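You operate a simulated robot arm through the tools that you are given. There is no shell and no other tool. Be economical: measure what you need, move in short steps, check, and stop when the job is done.

The job below is to be done with a simulated robot arm. You get a single attempt, and the scene is never put back.

Task
Seal the cream card's open bearing and put it in the white tray.
Fine: In the green press: cream slider in, lever down and up, slider back out. Where these are worked on the way, their far stop is far enough and under half their travel is too little: cream slider.
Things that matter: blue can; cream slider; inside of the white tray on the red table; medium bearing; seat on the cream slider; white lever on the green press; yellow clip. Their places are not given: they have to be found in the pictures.

Only the result counts: the job must be done as asked and must still hold three seconds after the hand-in. Knocking over, shifting, dropping, spilling or breaking anything else fails it. Lids that push on must go on centred and level and be pressed home; caps that screw on are set level and turned clockwise until they are tight.

Robot
A 6-joint arm with a two-finger parallel gripper, fixed in place. Base frame: the origin is at the foot of the arm, x ahead of it, y to its left, z up; the work surface is at about z = 0. Units: m, degrees, N and s.
With the tool pointing down near the work surface it reaches from about 0.16 to 0.42 m from the base axis. Its first joint turns from -66.0 to 66.0 degrees. Payload 1.57 kg.
Tool frame: the origin (TCP) lies between the finger pads and is the grasp point; the fingertips stand 0.03 m ahead of it; z points along the fingers, y is the line along which they close. Largest opening 0.08 m; finger width 0.017, thickness 0.012; the body of the gripper, 0.04 by 0.082 m, starts 0.08 m behind the TCP.
Orientation is told as [roll, pitch, yaw] about the base's x, y, z axes, in that order, counted from this pose: with the fingers straight down and closing along the base's y, the tool's x points along the base's -x, its y along +y and its z along -z.

Tools
- The arm moves only by the tool send_rows. Its arguments are lists of equal length, an entry for each row: "dr": the turn, a rotation vector about the base's x, y, z in units of 8 degrees (1.0 is 8 degrees), a list of three; "delta_pos": the shift along the base's x, y, z in units of 20 mm (1.0 is 20 mm), a list of three; "jaw": the closure, from 0 (fully open) to 1 (shut). In form: {"dr": [[wx, wy, wz], ...], "delta_pos": [[dx, dy, dz], ...], "jaw": [jaw, ...]}. A call has 1 to 20 rows; each row shifts and turns the commanded pose from where the row before left it. A call with a number of a shift or a turn outside -1 to 1 is refused whole. A row lasts 0.2 s, in which the tool goes at most 0.05 m and 8.6 degrees; a call with a longer step from one row to the next is refused whole, and so is a gripper value outside its range. A pose out of reach is approached as far as the arm can. The call stops where the force on the tool passes 90 N (or 10 N more than at its start, if that is more) or the arm is blocked; 0.2 s more then pass. The fingers move at their own pace (about 0.153 m/s each) and stop on an object; they squeeze with about 20 N. The grip force told is the motor's: it shows also when the fingers shut on nothing. Time passes only in rows, and 0.2 s behind the last, so rows that do not move let the fingers close. The reply holds the time, the measured pose of the TCP, the force on the tool along the base axes, the opening and the grip force, in the units named above and with some noise, with the torque about the TCP (base axes, N m) and any sound that the robot's microphone picked up, and new pictures: "views" is both (left out), scene, wrist or none.
- Cameras (640 x 400 px; columns grow to the right, rows downward): "scene" is fixed at [0.0572, -0.3321, 0.4287]; the picture's right is [0.77, -0.64, 0.00], its down [-0.34, -0.41, -0.85] and it looks along [0.55, 0.65, -0.53] (base axes); focal length 226 px, centre (320, 200). "wrist" rides on the gripper at [0.072, -0.007, -0.122] in the tool frame; the picture's right is [0.09, 1.00, 0.00], its down [-0.84, 0.08, -0.54] and it looks along [-0.54, 0.05, 0.84] (tool axes); focal length 238 px, centre (320, 200).
- locate(camera, pixels): for up to 12 pixels [column, row] of the newest picture of that camera ("zoom" is the newest enlarged one), the place [x, y, z] in the base frame of the surface seen there, good to about 0.002 m. It takes no simulated time.
- inspect(camera, box): a new picture of the part [left, top, right, bottom] of that camera's present view, enlarged. It takes no simulated time.
- close_job(): hands the job in; it is judged then, once.

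Work in short steps. Measure before you move; look again where a grasp or a placing could have gone wrong, and mend it. You have 80 turns and 200 pictures in all, those below and enlarged ones among them. Open the gripper and draw the arm clear of the work before you hand the job in, unless the task says otherwise; then end with one line.

The tools are called after "Emit:" as name(argument=value, ...) on one line, values as JSON. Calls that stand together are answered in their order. send_rows: Moves the arm, as the interface text tells. Its arguments: {"type":"object","properties":{"dr":{"type":"array"},"delta_pos":{"type":"array"},"jaw":{"type":"array"},"views":{"type":"string","enum":["both","scene","wrist","none"]}},"required":["dr","delta_pos","jaw"]} The other tools are called the same way: locate (camera, pixels) gives the place of the surface under pixels of a picture; inspect (camera, box) takes an enlarged picture of a part of a camera's view; close_job () hands the job in.

At the start:

```text
time: 0.0
tool_pos: [0.2104, 0.0905, 0.2848]
ee_rot: [0.0, -0.1, 0.2]
contact_force: [0.2, -0.8, 0.2]
moment: [-0.01, -0.01, -0.02]
finger_gap: 0.0799
gripper_force: 0.0
```

scene: 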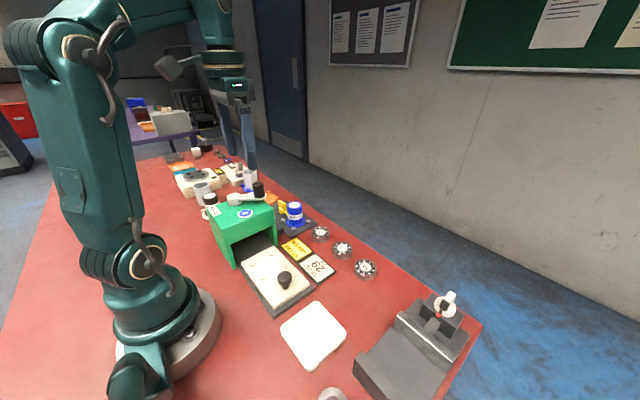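
wrist: 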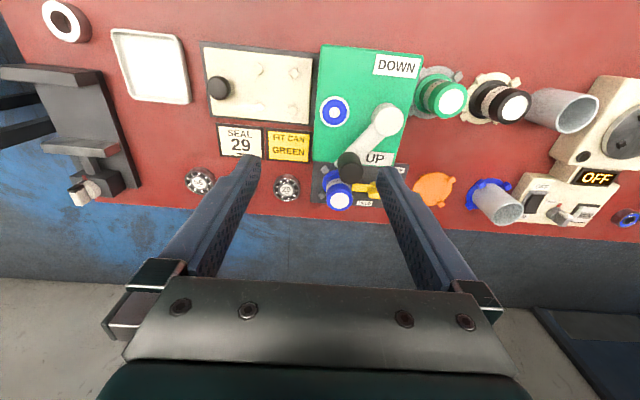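

I'll enlarge the cards, press and the parts around them before any move.

Emit:
inspect(camera="wrist", box=[180, 30, 440, 215])

Emit:
inspect(camera="scene", box=[200, 170, 400, 320])

Emit:
inspect(camera="wrist", box=[400, 60, 640, 240])

Emit:
inspect(camera="wrist", box=[0, 0, 320, 220])

```text
2.16 times, centred on (310, 122) of wrist
```

zoom: 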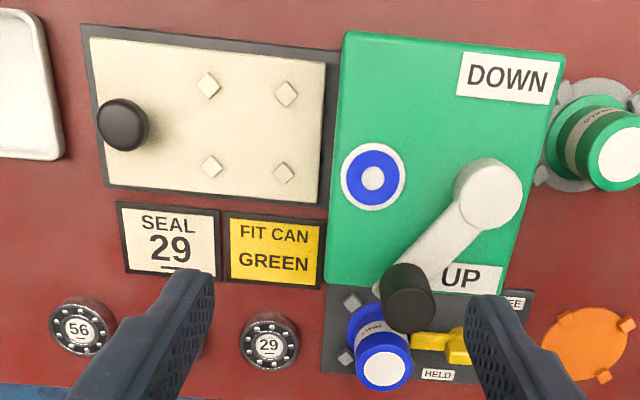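

```text
2.67 times, centred on (300, 245) of scene
```

zoom: 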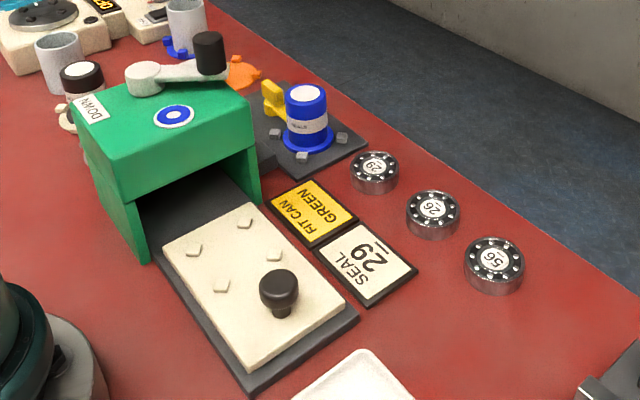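

```text
2.22 times, centred on (520, 150) of wrist
```

zoom: 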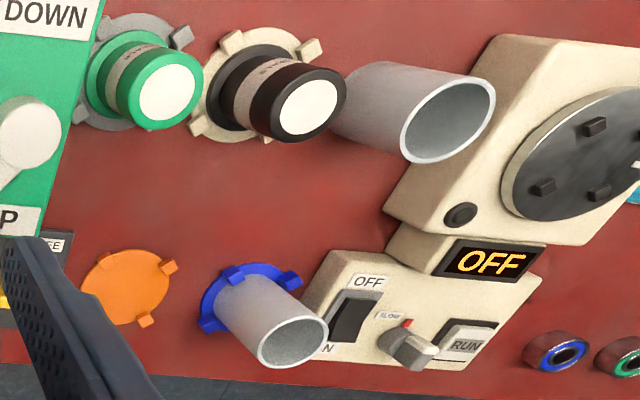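

```text
1.82 times, centred on (160, 110) of wrist
```

zoom: 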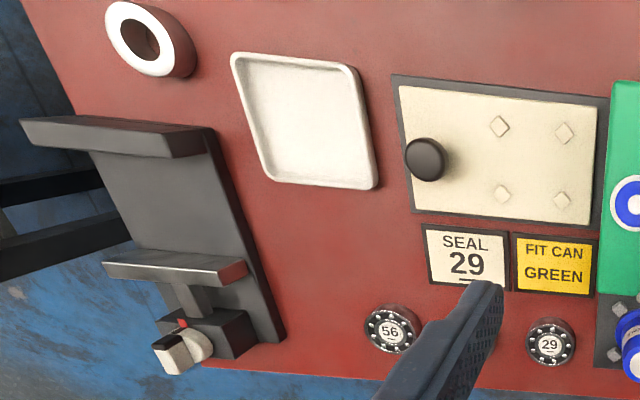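

The cream card reads SEAL 29; the yellow card is another instruction. I measure the key points from the scene picture.

Emit:
inspect(camera="scene", box=[260, 190, 390, 285])

Emit:
locate(camera="scene", pixels=[[320, 231], [342, 247], [365, 267], [285, 277], [313, 333], [295, 206], [258, 188], [235, 198], [246, 213], [283, 204]])

Emit:
locate(camera="wrist", pixels=[[200, 181], [287, 188], [218, 88], [264, 64], [296, 68], [265, 97], [295, 100], [150, 66], [387, 120], [349, 165], [340, 200], [370, 190]])

```text
4.21 times, centred on (325, 238) of scene
```

zoom: 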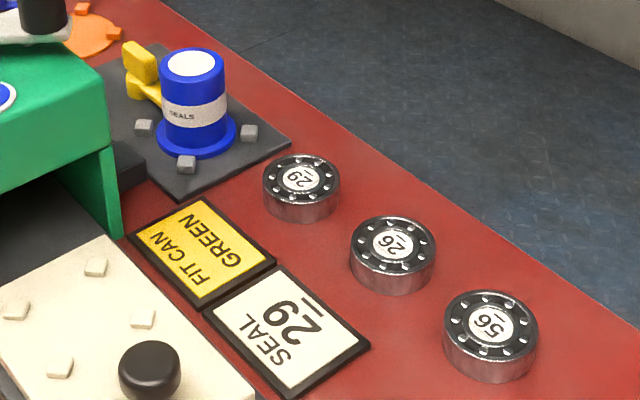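

```text
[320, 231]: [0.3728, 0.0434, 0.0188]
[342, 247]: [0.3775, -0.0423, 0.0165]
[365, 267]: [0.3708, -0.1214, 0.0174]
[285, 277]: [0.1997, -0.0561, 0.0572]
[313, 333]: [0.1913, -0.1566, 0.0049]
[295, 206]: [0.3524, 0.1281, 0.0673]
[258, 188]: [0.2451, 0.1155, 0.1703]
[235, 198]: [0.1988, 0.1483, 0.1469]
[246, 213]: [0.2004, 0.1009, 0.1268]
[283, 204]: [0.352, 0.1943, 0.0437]
```

```text
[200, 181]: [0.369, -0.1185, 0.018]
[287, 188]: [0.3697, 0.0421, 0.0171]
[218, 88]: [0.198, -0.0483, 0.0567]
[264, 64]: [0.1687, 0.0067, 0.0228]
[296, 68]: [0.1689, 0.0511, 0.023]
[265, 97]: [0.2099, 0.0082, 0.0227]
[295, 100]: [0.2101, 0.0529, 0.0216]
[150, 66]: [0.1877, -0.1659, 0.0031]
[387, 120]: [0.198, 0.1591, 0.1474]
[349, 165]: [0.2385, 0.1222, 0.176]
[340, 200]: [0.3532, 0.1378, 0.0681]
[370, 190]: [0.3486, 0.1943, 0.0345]
```

I need to read the numbers properly with their underlines, so I enlarge each bearing and the clip.

Emit:
inspect(camera="scene", box=[308, 220, 380, 282])

Emit:
inspect(camera="wrist", box=[180, 160, 310, 205])

Emit:
inspect(camera="scene", box=[265, 190, 325, 235])

```text
6.45 times, centred on (344, 251) of scene
```

zoom: 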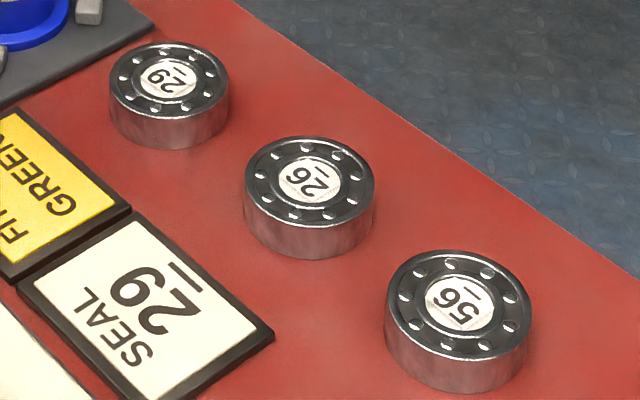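

```text
4.92 times, centred on (245, 182) of wrist
```

zoom: 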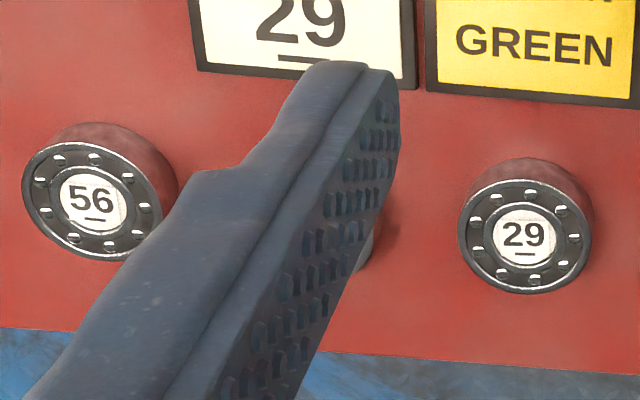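

```text
8.89 times, centred on (295, 212) of scene
```

zoom: 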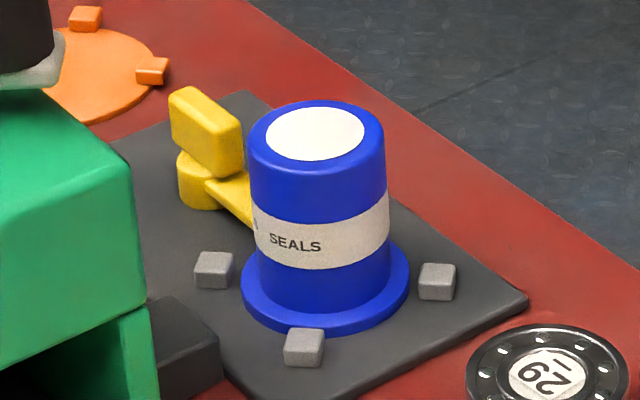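

The right bearing is the one at (0.37, 0.042) reading 29 underlined. The blue can stands beside the yellow clip with FREE/HELD labels; I move sideways by 0.07 m in y to see the clip between the fingers.

Emit:
send_rows(dr=[[0, 0, 0], [0, 0, 0], [0, 0, 0], [0, 0, 0]], delta_pos=[[0, 1, 0.5], [0, 1, 0.5], [0, 1, 0], [0, 0.5, 0]], jaw=[0, 0, 0, 0], views="both")

Emit:
inspect(camera="wrist", box=[240, 120, 400, 220])

```text
time: 1.0
tool_pos: [0.2097, 0.1601, 0.3029]
ee_rot: [0.0, -0.2, 0.2]
contact_force: [0.9, -0.8, 1.3]
moment: [0.05, 0.03, -0.01]
finger_gap: 0.0801
gripper_force: 0.0
```

scene: 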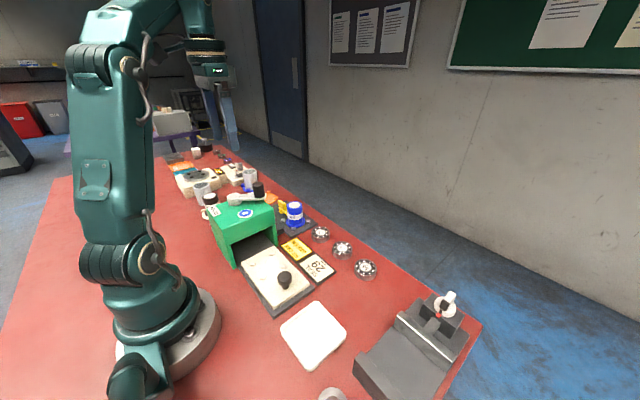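
wrist: 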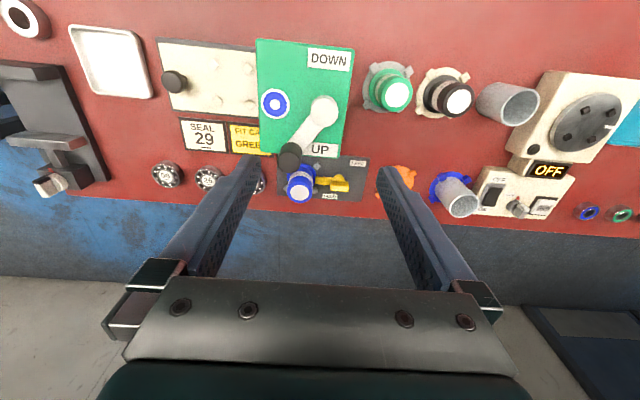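

```text
4.00 times, centred on (320, 170) of wrist
```

zoom: 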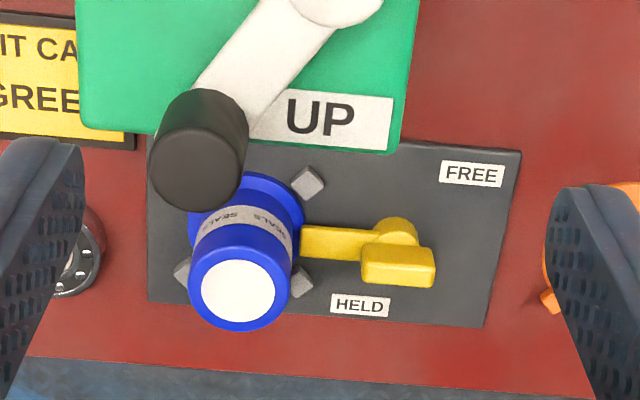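

The clip arm lies over the blue can's flange with its handle at HELD, and the press mark is blue, so the can is right and stays. I turn 90° (fingers closing along x) while moving above the 29 bearing at (0.370, 0.042).

Emit:
send_rows(dr=[[0, 0, 1], [0, 0, 1], [0, 0, 1], [0, 0, 1], [0, 0, 1], [0, 0, 1], [0, 0, 1], [0, 0, 1], [0, 0, 1], [0, 0, 1], [0, 0, 1], [0, 0, 0.25], [0, 0, 0], [0, 0, 0]], delta_pos=[[0.7, -0.5, 0], [0.7, -0.5, 0], [0.7, -0.5, 0], [0.7, -0.5, 0], [0.7, -0.5, 0], [0.7, -0.5, 0], [0.7, -0.5, -0.9], [0.7, -0.5, -0.9], [0.7, -0.5, -0.9], [0.7, -0.5, -0.9], [0.7, -0.5, -0.9], [0.3, -0.4, -0.9], [0, 0, -0.9], [0, 0, -0.9]], jaw=[0, 0, 0, 0, 0, 0, 0, 0, 0, 0, 0, 0, 0, 0], views="both")

```text
time: 4.0
tool_pos: [0.3567, 0.037, 0.1394]
ee_rot: [0.0, -0.1, 90.2]
contact_force: [-0.2, 0.0, 0.1]
moment: [0.02, -0.05, 0.0]
finger_gap: 0.0803
gripper_force: 0.1
out of reach, approached as far as the arm can: row 1, 3, 4, 5, 6
```

scene: 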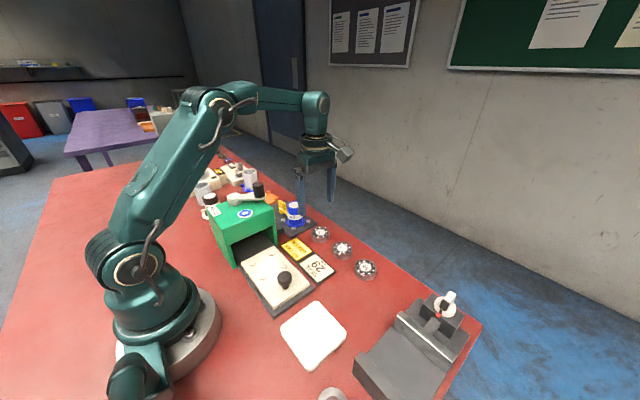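
wrist: 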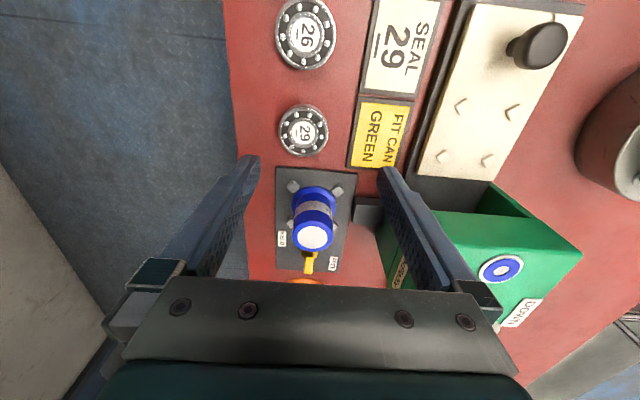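

The bearing is at wrist (303,130). I measure its rims and neighbours from this view.

Emit:
locate(camera="wrist", pixels=[[303, 130], [279, 130], [328, 130], [303, 107], [303, 151], [538, 45], [461, 105], [512, 112], [443, 157], [487, 160], [475, 130]])

Emit:
inspect(camera="wrist", box=[240, 0, 600, 200])

```text
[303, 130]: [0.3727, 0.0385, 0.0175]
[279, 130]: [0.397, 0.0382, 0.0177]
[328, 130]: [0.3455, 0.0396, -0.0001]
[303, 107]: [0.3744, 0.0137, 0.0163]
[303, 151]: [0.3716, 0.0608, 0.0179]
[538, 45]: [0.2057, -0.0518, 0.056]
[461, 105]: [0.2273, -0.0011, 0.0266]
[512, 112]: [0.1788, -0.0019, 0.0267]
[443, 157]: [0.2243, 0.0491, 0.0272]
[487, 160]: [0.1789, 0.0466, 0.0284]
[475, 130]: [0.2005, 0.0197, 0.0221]
```

```text
1.78 times, centred on (420, 100) of wrist
```

zoom: 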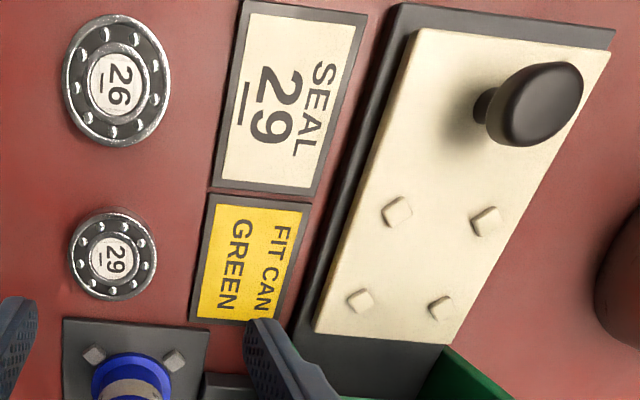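

I locate the pegs and bearing precisely using the enlarged picture.

Emit:
locate(camera="zoom", pixels=[[398, 210], [487, 221], [361, 300], [441, 309], [115, 258], [70, 257], [157, 260], [112, 214], [116, 299], [545, 100], [423, 260]])

```text
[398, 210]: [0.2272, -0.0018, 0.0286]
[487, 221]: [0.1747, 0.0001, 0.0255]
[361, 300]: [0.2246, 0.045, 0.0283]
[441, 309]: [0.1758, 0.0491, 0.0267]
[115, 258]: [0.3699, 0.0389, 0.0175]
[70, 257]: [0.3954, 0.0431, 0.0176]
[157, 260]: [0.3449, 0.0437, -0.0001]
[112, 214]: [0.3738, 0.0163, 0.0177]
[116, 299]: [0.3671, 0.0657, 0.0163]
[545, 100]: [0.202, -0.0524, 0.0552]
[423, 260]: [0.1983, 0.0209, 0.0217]
```

Bearing centre is about (0.371, 0.041), seat centre (0.2006, 0.023) with the plate at z 0.022. I move over the bearing and go down to about z 0.06 first.

Emit:
send_rows(dr=[[0, 0, 0], [0, 0, 0], [0, 0, 0], [0, 0, 0], [0, 0, 0], [0, 0, 0]], delta_pos=[[0.71, 0.2, 0], [0, 0, -0.8], [0, 0, -0.8], [0, 0, -0.8], [0, 0, -0.8], [0, 0, -0.7]], jaw=[0, 0, 0, 0, 0, 0], views="both")

```text
time: 5.4
tool_pos: [0.3752, 0.0402, 0.0592]
ee_rot: [0.0, -0.1, 90.1]
contact_force: [-0.6, 0.2, -0.3]
moment: [0.01, -0.03, 0.03]
finger_gap: 0.0801
gripper_force: 0.1
```

scene: 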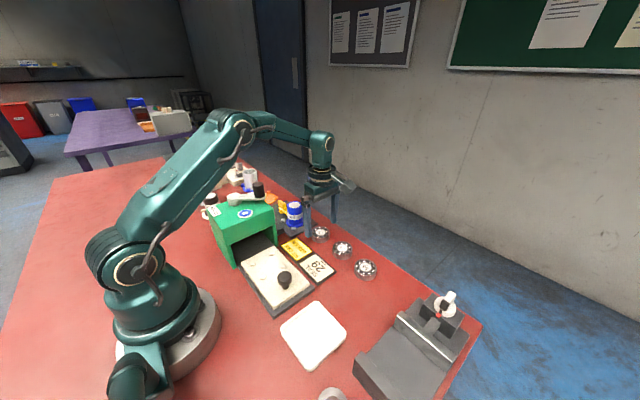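
wrist: 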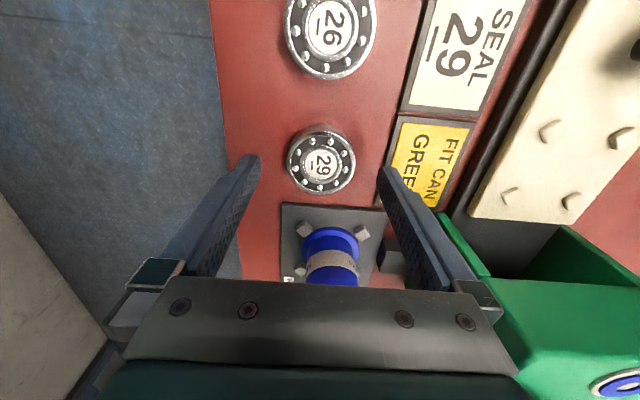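

Bearing (321,162) is centred between the fingers. I lower 24 mm and close.

Emit:
send_rows(dr=[[0, 0, 0], [0, 0, 0], [0, 0, 0], [0, 0, 0], [0, 0, 0], [0, 0, 0]], delta_pos=[[0, 0, -0.6], [0, 0, -0.6], [0, 0, 0], [0, 0, 0], [0, 0, 0], [0, 0, 0]], jaw=[0, 0, 0, 0.4, 0.7, 0.7], views="wrist")

```text
time: 6.8
tool_pos: [0.3727, 0.0403, 0.0355]
ee_rot: [0.0, 0.1, 90.2]
contact_force: [0.2, -0.6, 0.5]
moment: [-0.02, -0.03, -0.01]
finger_gap: 0.0507
gripper_force: 19.8
```

wrist: 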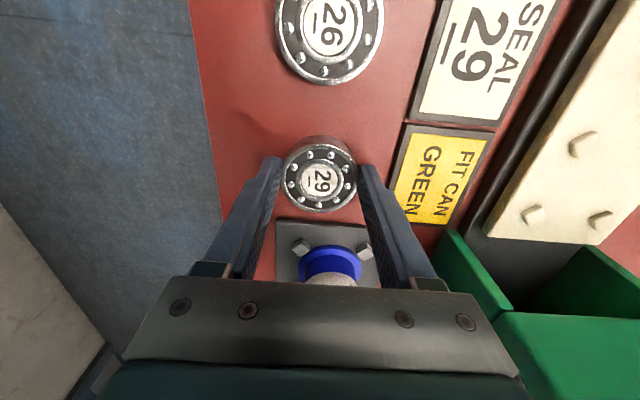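

The bearing is gripped (gap 0.0507). I lift it and carry it over the seat, staying high.

Emit:
send_rows(dr=[[0, 0, 0], [0, 0, 0], [0, 0, 0], [0, 0, 0], [0, 0, 0], [0, 0, 0], [0, 0, 0], [0, 0, 0], [0, 0, 0], [0, 0, 0], [0, 0, 0], [0, 0, 0], [0, 0, 0], [0, 0, 0], [0, 0, 0], [0, 0, 0]], delta_pos=[[0, 0, 0.8], [0, 0, 0.8], [0, 0, 0.8], [0, 0, 0.8], [-0.78, -0.1, 0], [-0.78, -0.1, 0], [-0.78, -0.1, 0], [-0.78, -0.1, 0], [-0.78, -0.1, 0], [-0.78, -0.1, 0], [-0.78, -0.1, 0], [-0.78, -0.1, 0], [-0.78, -0.1, 0], [-0.78, 0, 0], [-0.8, 0, 0], [0, 0, 0]], jaw=[0.7, 0.7, 0.7, 0.7, 0.7, 0.7, 0.7, 0.7, 0.7, 0.7, 0.7, 0.7, 0.7, 0.7, 0.7, 0.7], views="both")

Emit:
inspect(camera="wrist", box=[220, 50, 420, 250])

```text
time: 10.2
tool_pos: [0.1985, 0.0227, 0.1002]
ee_rot: [0.0, -0.1, 90.1]
contact_force: [0.8, -0.6, -2.2]
moment: [-0.01, -0.04, 0.06]
finger_gap: 0.0511
gripper_force: 20.0
```

scene: 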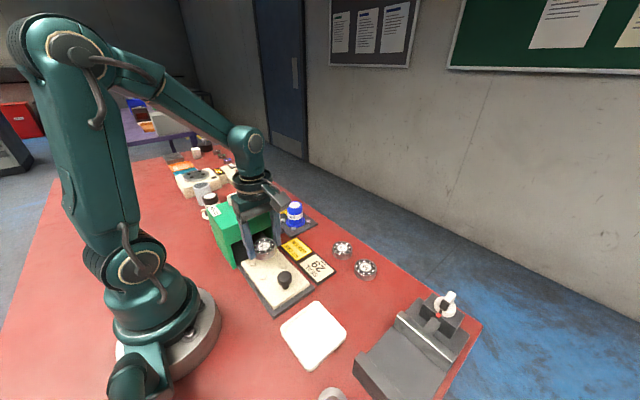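
wrist: 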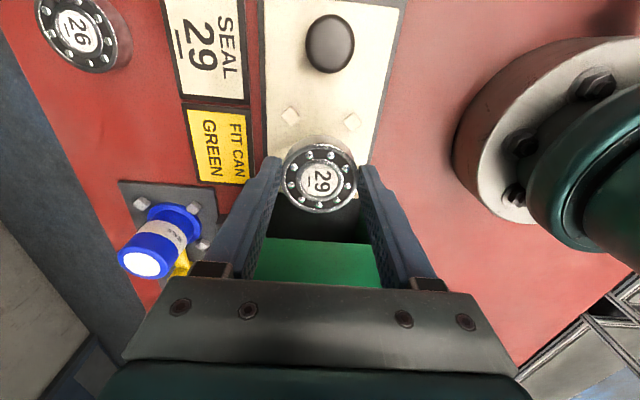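

```text
2.00 times, centred on (320, 150) of wrist
```

zoom: 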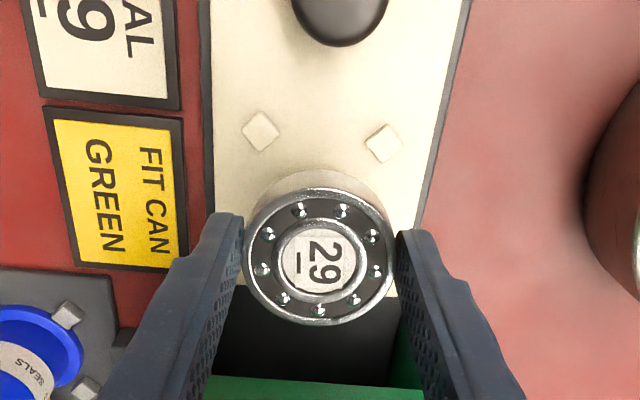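

I remeasure the visible pegs and the held bearing from this closer view.

Emit:
locate(camera="zoom", pixels=[[261, 131], [384, 144], [245, 258], [393, 258], [318, 193], [318, 325], [320, 260], [335, 160], [216, 130], [440, 130], [225, 295]])

Emit:
locate(camera="wrist", pixels=[[290, 116], [352, 121], [330, 43], [308, 30], [353, 45]])

```text
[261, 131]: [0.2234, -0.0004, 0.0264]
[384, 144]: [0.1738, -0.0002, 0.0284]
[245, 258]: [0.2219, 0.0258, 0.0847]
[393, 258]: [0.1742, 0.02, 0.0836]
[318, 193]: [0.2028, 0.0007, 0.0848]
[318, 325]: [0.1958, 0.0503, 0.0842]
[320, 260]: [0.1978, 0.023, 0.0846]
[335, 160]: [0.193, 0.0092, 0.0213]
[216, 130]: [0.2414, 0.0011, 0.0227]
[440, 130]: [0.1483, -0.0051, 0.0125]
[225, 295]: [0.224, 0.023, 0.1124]
```

```text
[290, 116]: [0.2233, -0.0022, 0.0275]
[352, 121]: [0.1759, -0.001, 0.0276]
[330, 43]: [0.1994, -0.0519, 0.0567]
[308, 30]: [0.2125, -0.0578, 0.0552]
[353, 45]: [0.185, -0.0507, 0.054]
```

Seat centre is (0.199, 0.023), bearing centre (0.198, 0.024), bottom about 45 mm above the plate. I lower and see.

Emit:
send_rows(dr=[[0, 0, 0], [0, 0, 0], [0, 0, 0], [0, 0, 0], [0, 0, 0]], delta_pos=[[0.05, -0.03, -0.7], [0, 0, -0.7], [0, 0, -0.5], [0, 0, -0.28], [0, 0, 0]], jaw=[0.7, 0.7, 0.7, 0.7, 0.7], views="wrist")

Emit:
inspect(camera="wrist", box=[220, 50, 420, 250])

Emit:
inspect(camera="scene", box=[220, 210, 320, 290])

```text
time: 11.4
tool_pos: [0.2015, 0.0215, 0.0549]
ee_rot: [0.0, -0.1, 90.1]
contact_force: [-4.3, 0.2, 10.4]
moment: [0.02, 0.07, -0.02]
finger_gap: 0.051
gripper_force: 19.9
```

wrist: 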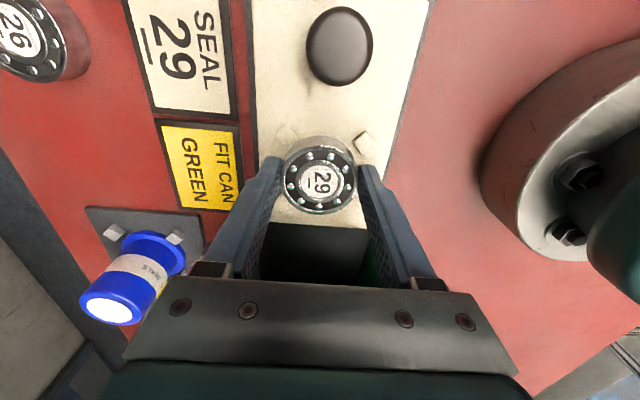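

```text
2.00 times, centred on (320, 150) of wrist
```

zoom: 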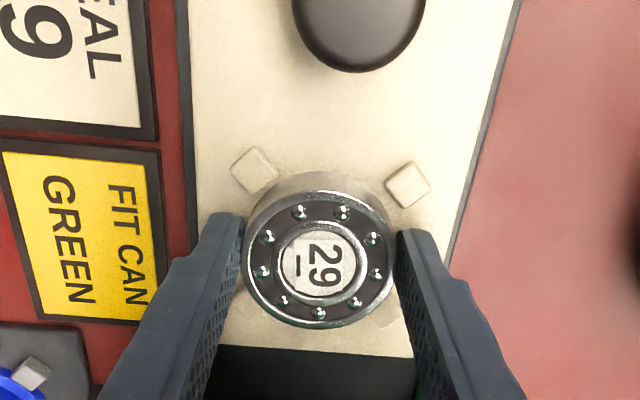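

```text
5.00 times, centred on (270, 250) of scene
```

zoom: 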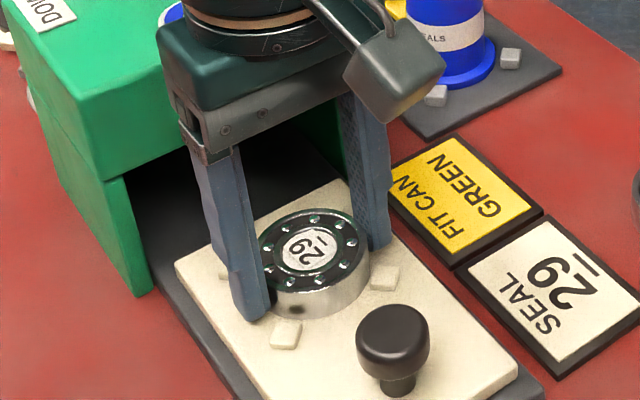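

Contact force 10 N and the bearing looks down between the four pegs. I release gently and lift off.

Emit:
send_rows(dr=[[0, 0, 0], [0, 0, 0], [0, 0, 0], [0, 0, 0], [0, 0, 0], [0, 0, 0]], delta_pos=[[0, 0, 0], [0, 0, 0], [0, 0, 0.6], [0, 0, 0.8], [0, -0.3, 0.8], [0, -0.5, 0.8]], jaw=[0.25, 0.2, 0.2, 0.2, 0.2, 0.2], views="both")

Emit:
inspect(camera="wrist", box=[220, 50, 420, 250])

Emit:
inspect(camera="scene", box=[220, 210, 320, 290])

```text
time: 12.8
tool_pos: [0.2013, 0.0057, 0.1179]
ee_rot: [-0.1, 0.0, 90.3]
contact_force: [0.0, 0.5, -0.7]
moment: [0.01, 0.01, -0.02]
finger_gap: 0.0639
gripper_force: 0.1
```

scene: 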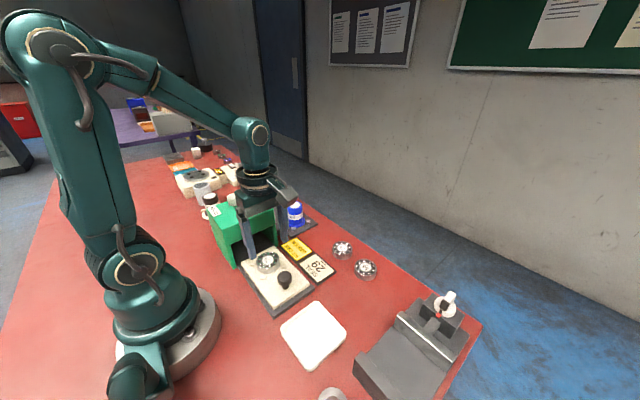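
wrist: 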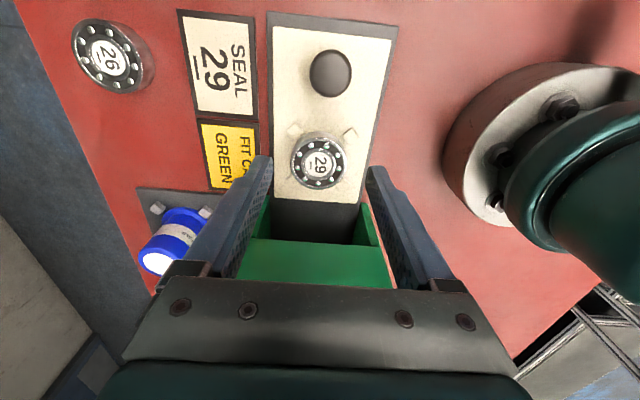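

```text
2.00 times, centred on (320, 150) of wrist
```

zoom: 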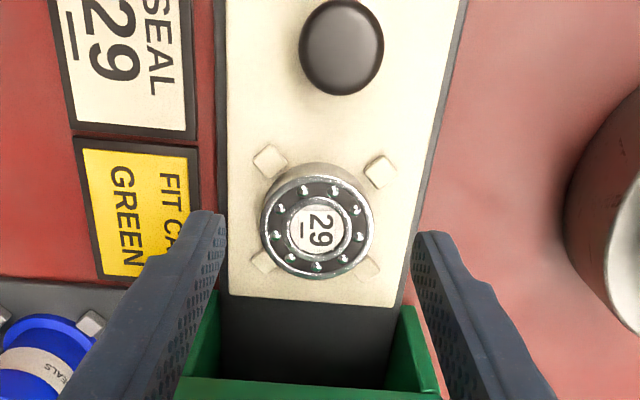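

```text
5.00 times, centred on (270, 250) of scene
```

zoom: 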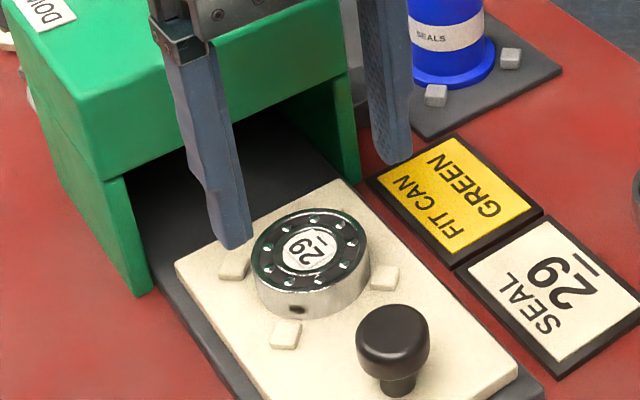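

The bearing sits seated. I measure the press front edge, its top height, and the knob before gripping the knob.

Emit:
locate(camera="scene", pixels=[[285, 277], [285, 285], [285, 289]])

Emit:
locate(camera="zoom", pixels=[[393, 330], [392, 385], [110, 175], [240, 145], [340, 95], [130, 200], [60, 90], [360, 180]])

Emit:
locate(camera="wrist", pixels=[[330, 73], [317, 243], [317, 280], [310, 238]])

```text
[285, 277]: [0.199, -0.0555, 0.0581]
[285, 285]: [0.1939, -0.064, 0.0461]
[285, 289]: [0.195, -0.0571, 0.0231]
```

```text
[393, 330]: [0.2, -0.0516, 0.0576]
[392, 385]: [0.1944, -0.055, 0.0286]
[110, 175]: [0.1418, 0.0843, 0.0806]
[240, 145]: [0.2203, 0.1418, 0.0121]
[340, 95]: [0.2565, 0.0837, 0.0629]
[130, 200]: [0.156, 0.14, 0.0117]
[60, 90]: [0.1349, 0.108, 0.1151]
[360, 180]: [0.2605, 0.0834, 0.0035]
```

```text
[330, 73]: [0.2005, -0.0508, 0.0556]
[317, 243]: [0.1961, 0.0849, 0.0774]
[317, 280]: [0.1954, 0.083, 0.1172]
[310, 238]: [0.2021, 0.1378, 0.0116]
```

Press front is at y≈0.083, top at about 0.127, lintel at 0.078. To keep the hand clear of press and lever, I tilt 24° about x (hand leaning to -y) and come over the knob at (0.199, -0.053).

Emit:
send_rows(dr=[[1, 0, 0], [1, 0, 0], [1, 0, 0], [0, 0, 0], [0, 0, 0], [0, 0, 0]], delta_pos=[[0, -0.8, 0], [0, -0.8, 0], [0, -0.8, 0], [-0.08, -0.8, 0], [0, 0, -0.7], [0, 0, -0.7]], jaw=[0.2, 0.2, 0.2, 0.2, 0.2, 0.2], views="both")

```text
time: 14.2
tool_pos: [0.1995, -0.0592, 0.0886]
ee_rot: [-0.1, -24.1, 90.1]
contact_force: [0.1, 0.0, -0.1]
moment: [-0.03, 0.01, -0.02]
finger_gap: 0.0639
gripper_force: 0.0
```

scene: 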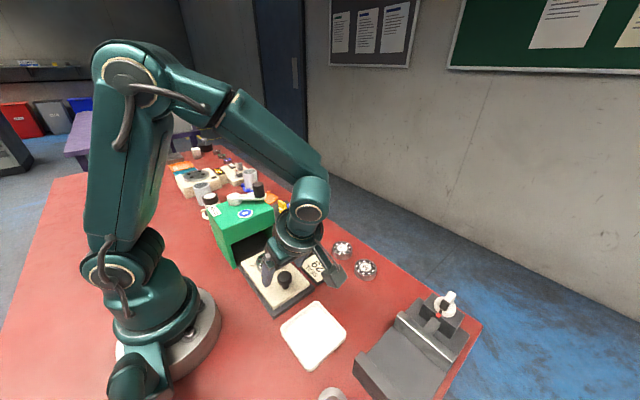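
wrist: 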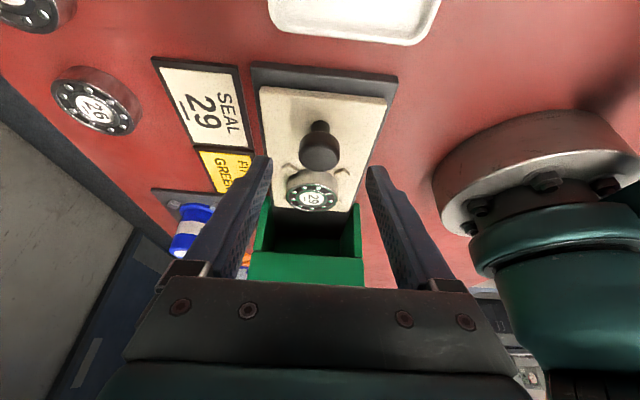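

Tilt is as intended, with the knob (320,148) centred between the fingers. I go down 30 mm and close on it.

Emit:
send_rows(dr=[[0, 0, 0], [0, 0, 0], [0, 0, 0], [0, 0, 0], [0, 0, 0]], delta_pos=[[0, 0, -0.7], [0, 0, -0.75], [0, 0, 0], [0, 0, 0], [0, 0, 0]], jaw=[0.2, 0.2, 0.7, 1, 1], views="both")

Emit:
inspect(camera="scene", box=[220, 210, 320, 290])

```text
time: 15.4
tool_pos: [0.2002, -0.0583, 0.0573]
ee_rot: [-0.2, -24.0, 90.2]
contact_force: [13.5, 3.7, -12.1]
moment: [0.16, -0.23, -0.13]
finger_gap: 0.0295
gripper_force: 38.9
```

scene: 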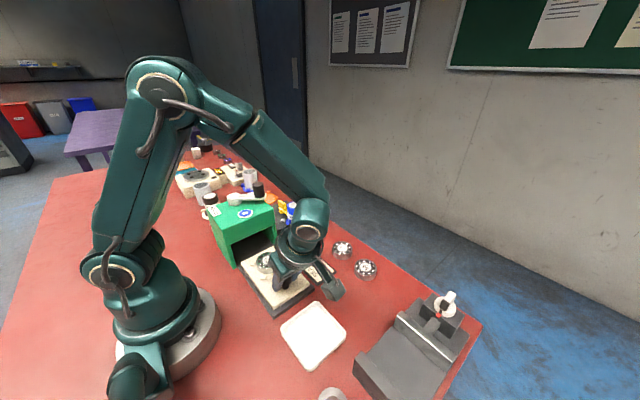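
wrist: 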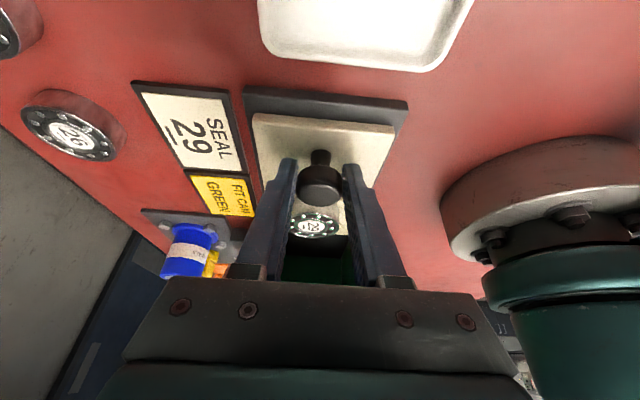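

```text
5.00 times, centred on (270, 250) of scene
```

zoom: 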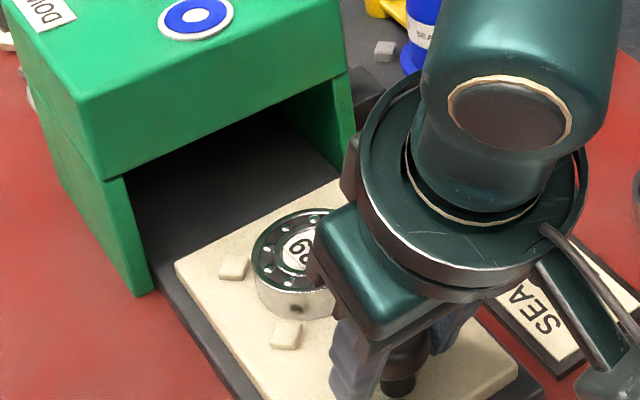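

The knob is gripped. I push the slider in along +y for 48 mm, watching force.

Emit:
send_rows(dr=[[0, 0, 0], [0, 0, 0], [0, 0, 0], [0, 0, 0], [0, 0, 0], [0, 0, 0], [0, 0, 0], [0, 0, 0]], delta_pos=[[0.04, 0.3, 0], [0, 0.3, 0], [0, 0.3, 0], [0, 0.3, 0], [0, 0.3, 0], [0, 0.3, 0], [0, 0.3, 0], [0, 0.3, 0]], jaw=[0.66, 0.66, 0.66, 0.66, 0.66, 0.66, 0.66, 0.66], views="both")

Emit:
inspect(camera="scene", box=[200, 170, 340, 290])

```text
time: 17.2
tool_pos: [0.2005, -0.0078, 0.0593]
ee_rot: [0.0, -24.2, 90.2]
contact_force: [-8.6, -1.1, -7.6]
moment: [0.09, 0.12, 0.33]
finger_gap: 0.0294
gripper_force: 39.0
```

scene: 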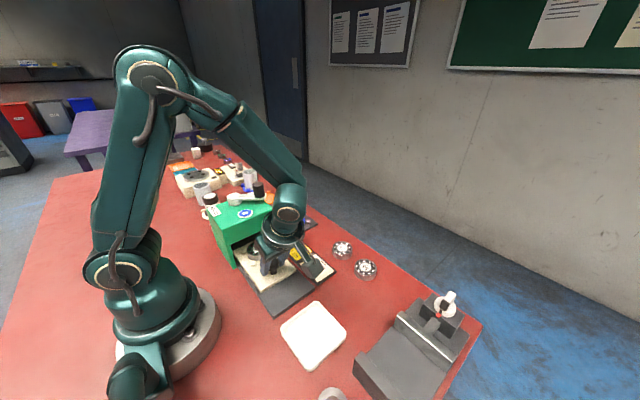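
wrist: 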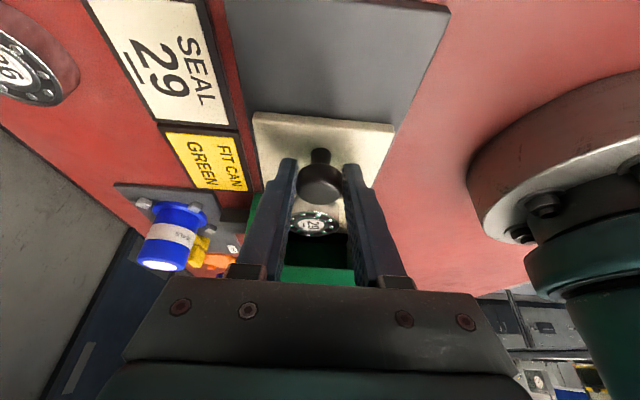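

```text
3.33 times, centred on (270, 230) of scene
```

zoom: 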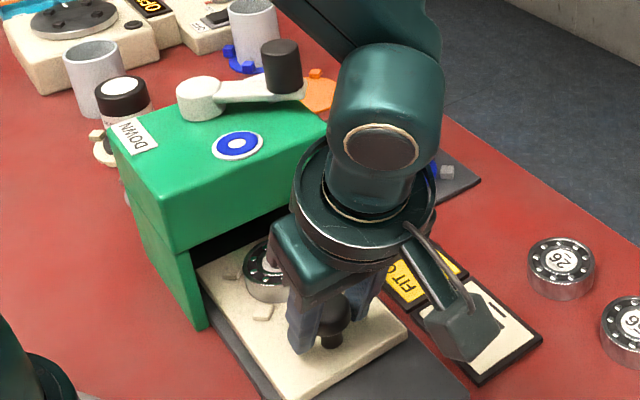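

Slider moves smoothly and hand is clear of press and lever. I continue until the stop.

Emit:
send_rows(dr=[[0, 0, 0], [0, 0, 0], [0, 0, 0], [0, 0, 0], [0, 0, 0], [0, 0, 0], [0, 0, 0], [0, 0, 0], [0, 0, 0], [0, 0, 0]], delta_pos=[[-0.02, 0.3, 0], [0, 0.3, 0], [0, 0.3, 0], [0, 0.3, 0], [0, 0.3, 0], [0, 0.3, 0], [0, 0.3, 0], [0, 0.3, 0], [0, 0.3, 0], [0, 0.3, 0]], jaw=[0.66, 0.66, 0.66, 0.66, 0.66, 0.66, 0.66, 0.66, 0.66, 0.66], views="both")

Emit:
inspect(camera="scene", box=[200, 170, 340, 290])

```text
time: 19.4
tool_pos: [0.2001, 0.0478, 0.0578]
ee_rot: [-0.2, -23.7, 90.2]
contact_force: [4.2, -31.8, -8.1]
moment: [-0.51, -0.04, -0.04]
finger_gap: 0.0296
gripper_force: 39.5
```

scene: 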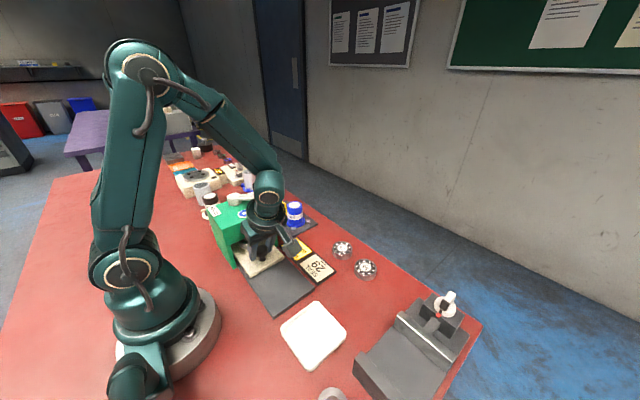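
wrist: 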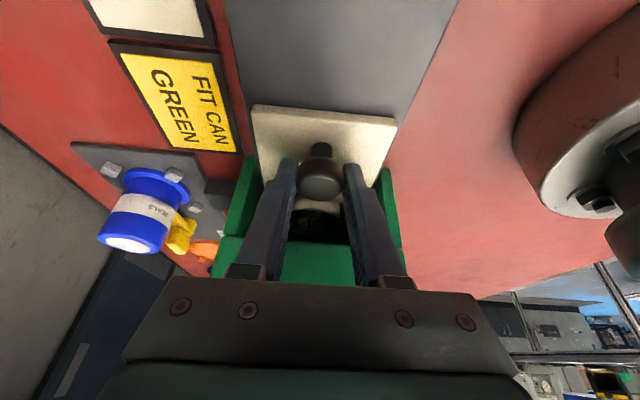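

```text
3.33 times, centred on (270, 230) of scene
```

zoom: 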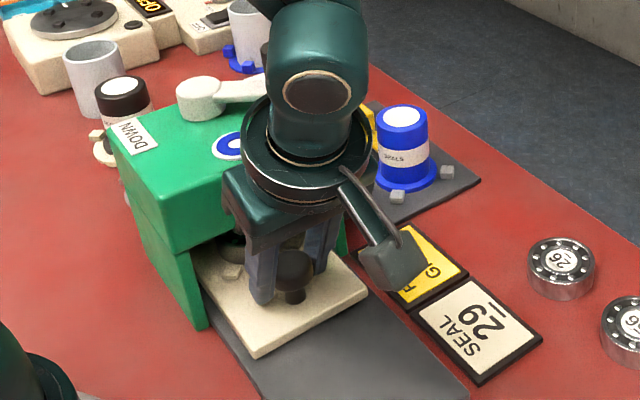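

Force of -32 N in y suggests the stop at y≈0.048. I press 3 mm further to confirm it doesn't move, then ease back the force.

Emit:
send_rows(dr=[[0, 0, 0], [0, 0, 0], [0, 0, 0]], delta_pos=[[0, 0.1, 0], [0, 0.05, 0], [0, 0, 0]], jaw=[0.66, 0.66, 0.66], views="none")

```text
time: 20.2
tool_pos: [0.1996, 0.0508, 0.0599]
ee_rot: [-0.4, -23.8, 90.5]
contact_force: [5.0, -31.8, 4.8]
moment: [-0.57, -0.09, -0.02]
finger_gap: 0.0294
gripper_force: 39.0
```

Force is unchanged, so either the slider crept or the fingers slip on the knob. I measure the slider's front edge and knob.

Emit:
inspect(camera="scene", box=[230, 220, 310, 290])

Emit:
inspect(camera="wrist", box=[220, 80, 420, 280])

```text
5.71 times, centred on (270, 255) of scene
```

zoom: 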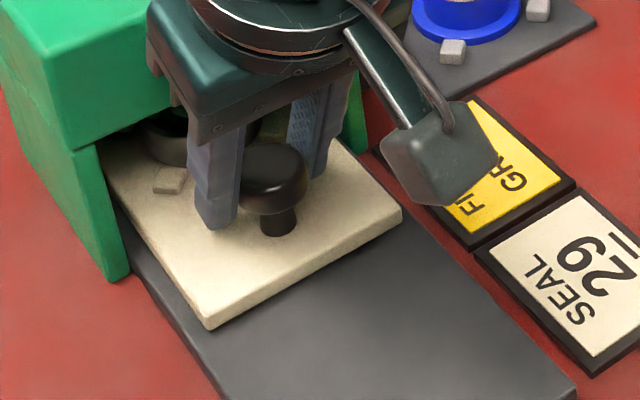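

```text
2.00 times, centred on (320, 180) of wrist
```

zoom: 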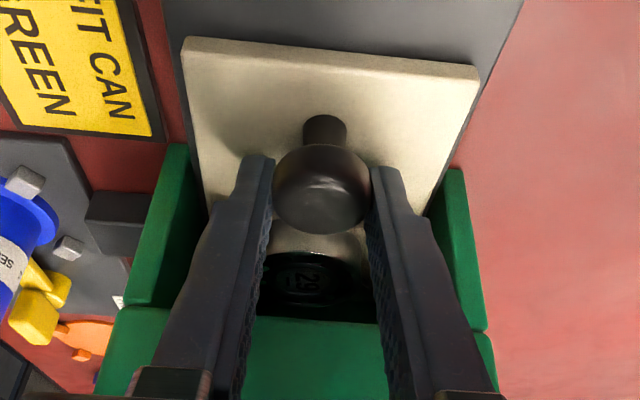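

Emit:
locate(camera="zoom", pixels=[[320, 165], [322, 190], [188, 40], [476, 68], [320, 255], [245, 360]])

Emit:
locate(camera="scene", pixels=[[270, 245], [263, 240]])

```text
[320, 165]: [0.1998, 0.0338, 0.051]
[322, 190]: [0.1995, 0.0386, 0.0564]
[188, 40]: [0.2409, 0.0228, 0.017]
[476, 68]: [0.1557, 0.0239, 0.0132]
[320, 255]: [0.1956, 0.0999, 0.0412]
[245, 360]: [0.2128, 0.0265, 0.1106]
```

```text
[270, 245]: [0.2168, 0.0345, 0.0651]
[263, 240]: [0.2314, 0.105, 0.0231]
```

The fingers slipped along the knob (knob now at y≈0.045; slider moved ~0.10). To be certain it is at the stop, I open, back off behind the knob, close, and push it with shut fingers.

Emit:
send_rows(dr=[[0, 0, 0], [0, 0, 0], [0, 0, 0], [0, 0, 0], [0, 0, 0], [0, 0, 0], [0, 0, 0], [0, 0, 0], [0, 0, 0]], delta_pos=[[0, 0, 0], [0, -0.1, 0], [0, -0.8, 0], [0, -0.8, 0], [0, -0.8, 0], [0, 0, 0], [0, 0, 0], [0, 0, 0], [0, 0, 0]], jaw=[0.2, 0.2, 0.2, 0.2, 0.2, 0.6, 1, 1, 1], views="none")

Emit:
send_rows(dr=[[0, 0, 0], [0, 0, 0], [0, 0, 0], [0, 0, 0], [0, 0, 0], [0, 0, 0], [0, 0, 0]], delta_pos=[[0, 0.25, 0], [0, 0.25, 0], [0, 0.2, 0], [0, 0.15, 0], [0, 0.15, 0], [0, 0.15, 0], [0, 0.15, 0]], jaw=[1, 1, 1, 1, 1, 1, 1], views="both")

Emit:
inspect(camera="scene", box=[230, 220, 310, 290])

```text
time: 22.2
tool_pos: [0.2002, 0.0037, 0.0587]
ee_rot: [-0.1, -24.1, 90.1]
contact_force: [0.6, -0.5, 1.2]
moment: [-0.03, 0.03, -0.04]
finger_gap: 0.0
gripper_force: 19.7
```

```text
time: 23.8
tool_pos: [0.2005, 0.0208, 0.0577]
ee_rot: [-0.5, -22.5, 91.3]
contact_force: [-1.6, -8.7, -0.9]
moment: [-0.1, 0.02, 0.02]
finger_gap: 0.0
gripper_force: 20.3
stopped in row 7: the force on the tool passed its limit at 95 N (the readings are from after the stop); the commanded pose is now the measured one
```

scene: 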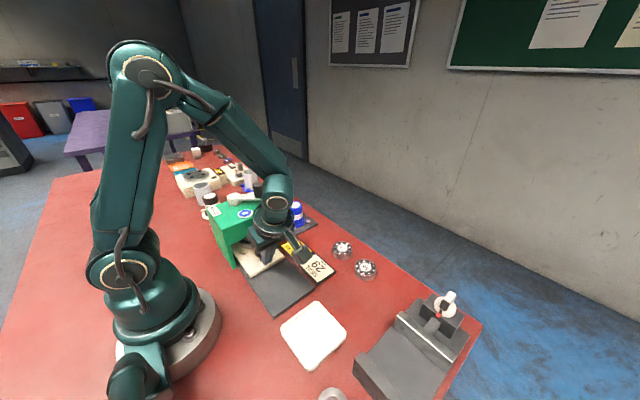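
wrist: 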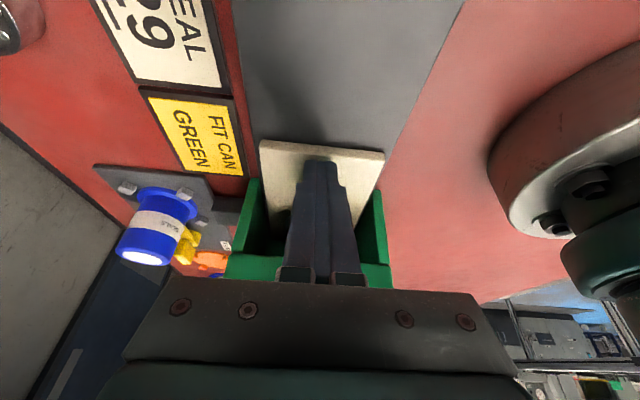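

```text
5.71 times, centred on (270, 255) of scene
```

zoom: 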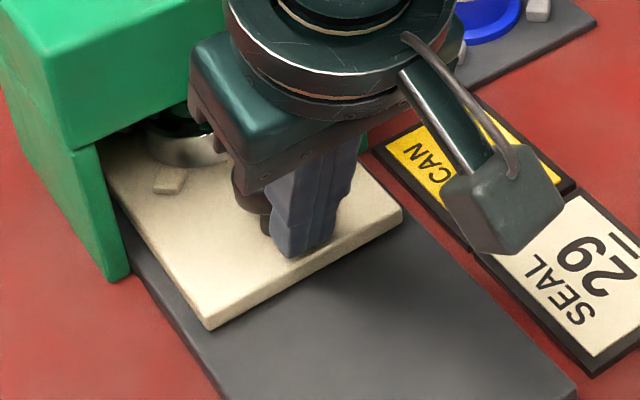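

95 N and the slider stays put, so it is at its far stop with the bearing under the ram. I back off, rise, level the tool, and look at the lever.

Emit:
send_rows(dr=[[0, 0, 0], [0, 0, 0], [0, 0, 0], [0, 0, 0], [-0.9, 0, -0.05], [-0.9, 0, -0.05], [-0.95, 0, -0.05], [0, 0, 0], [0, 0, 0], [0, 0, 0], [0, 0, 0], [0, 0, 0]], delta_pos=[[0, -0.5, 0], [0, -0.8, 0.2], [0, -0.3, 0.9], [0, 0, 1], [0, 0, 1], [0, 0, 1], [0, 0, 1], [0, 0.5, 1], [0, 0.5, 1], [0, 0.5, 1], [0, 0.5, 1], [0, 0, 0.5]], jaw=[1, 1, 0.8, 0, 0, 0, 0, 0, 0, 0, 0, 0], views="both")

Emit:
inspect(camera="scene", box=[190, 160, 330, 280])

Emit:
inspect(camera="wrist", box=[220, 50, 420, 250])

```text
time: 26.4
tool_pos: [0.1994, 0.0288, 0.2493]
ee_rot: [-0.2, -0.5, 89.9]
contact_force: [-0.5, 0.4, -0.1]
moment: [0.02, 0.0, 0.0]
finger_gap: 0.0798
gripper_force: 0.0
```

scene: 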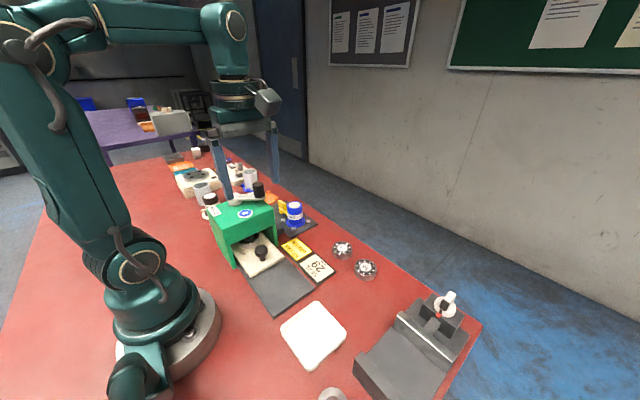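
wrist: 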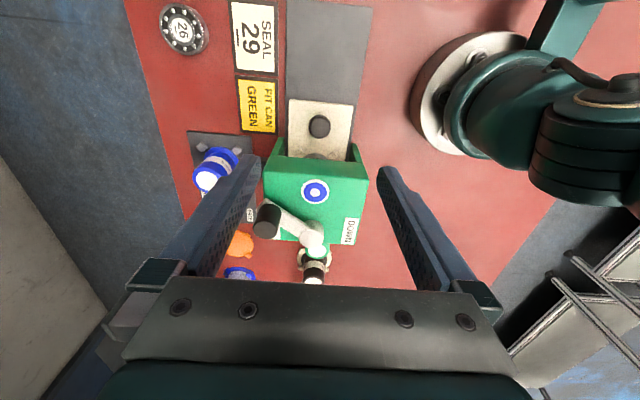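

```text
3.33 times, centred on (260, 220) of scene
```

zoom: 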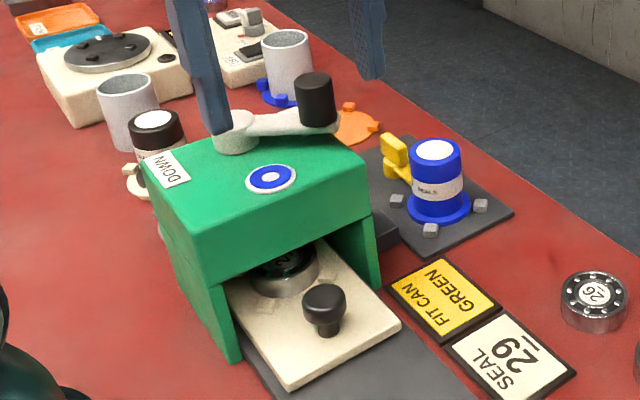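

```text
2.00 times, centred on (320, 150) of wrist
```

zoom: 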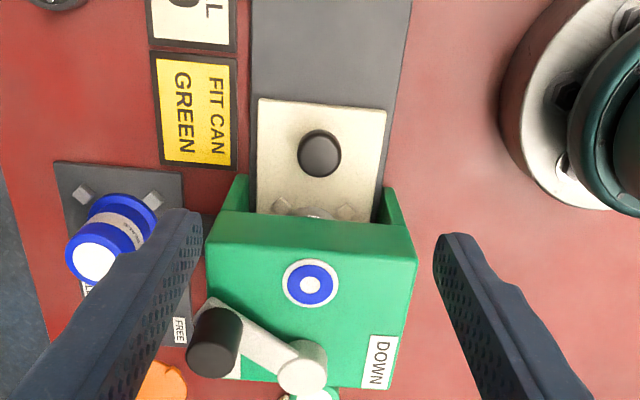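

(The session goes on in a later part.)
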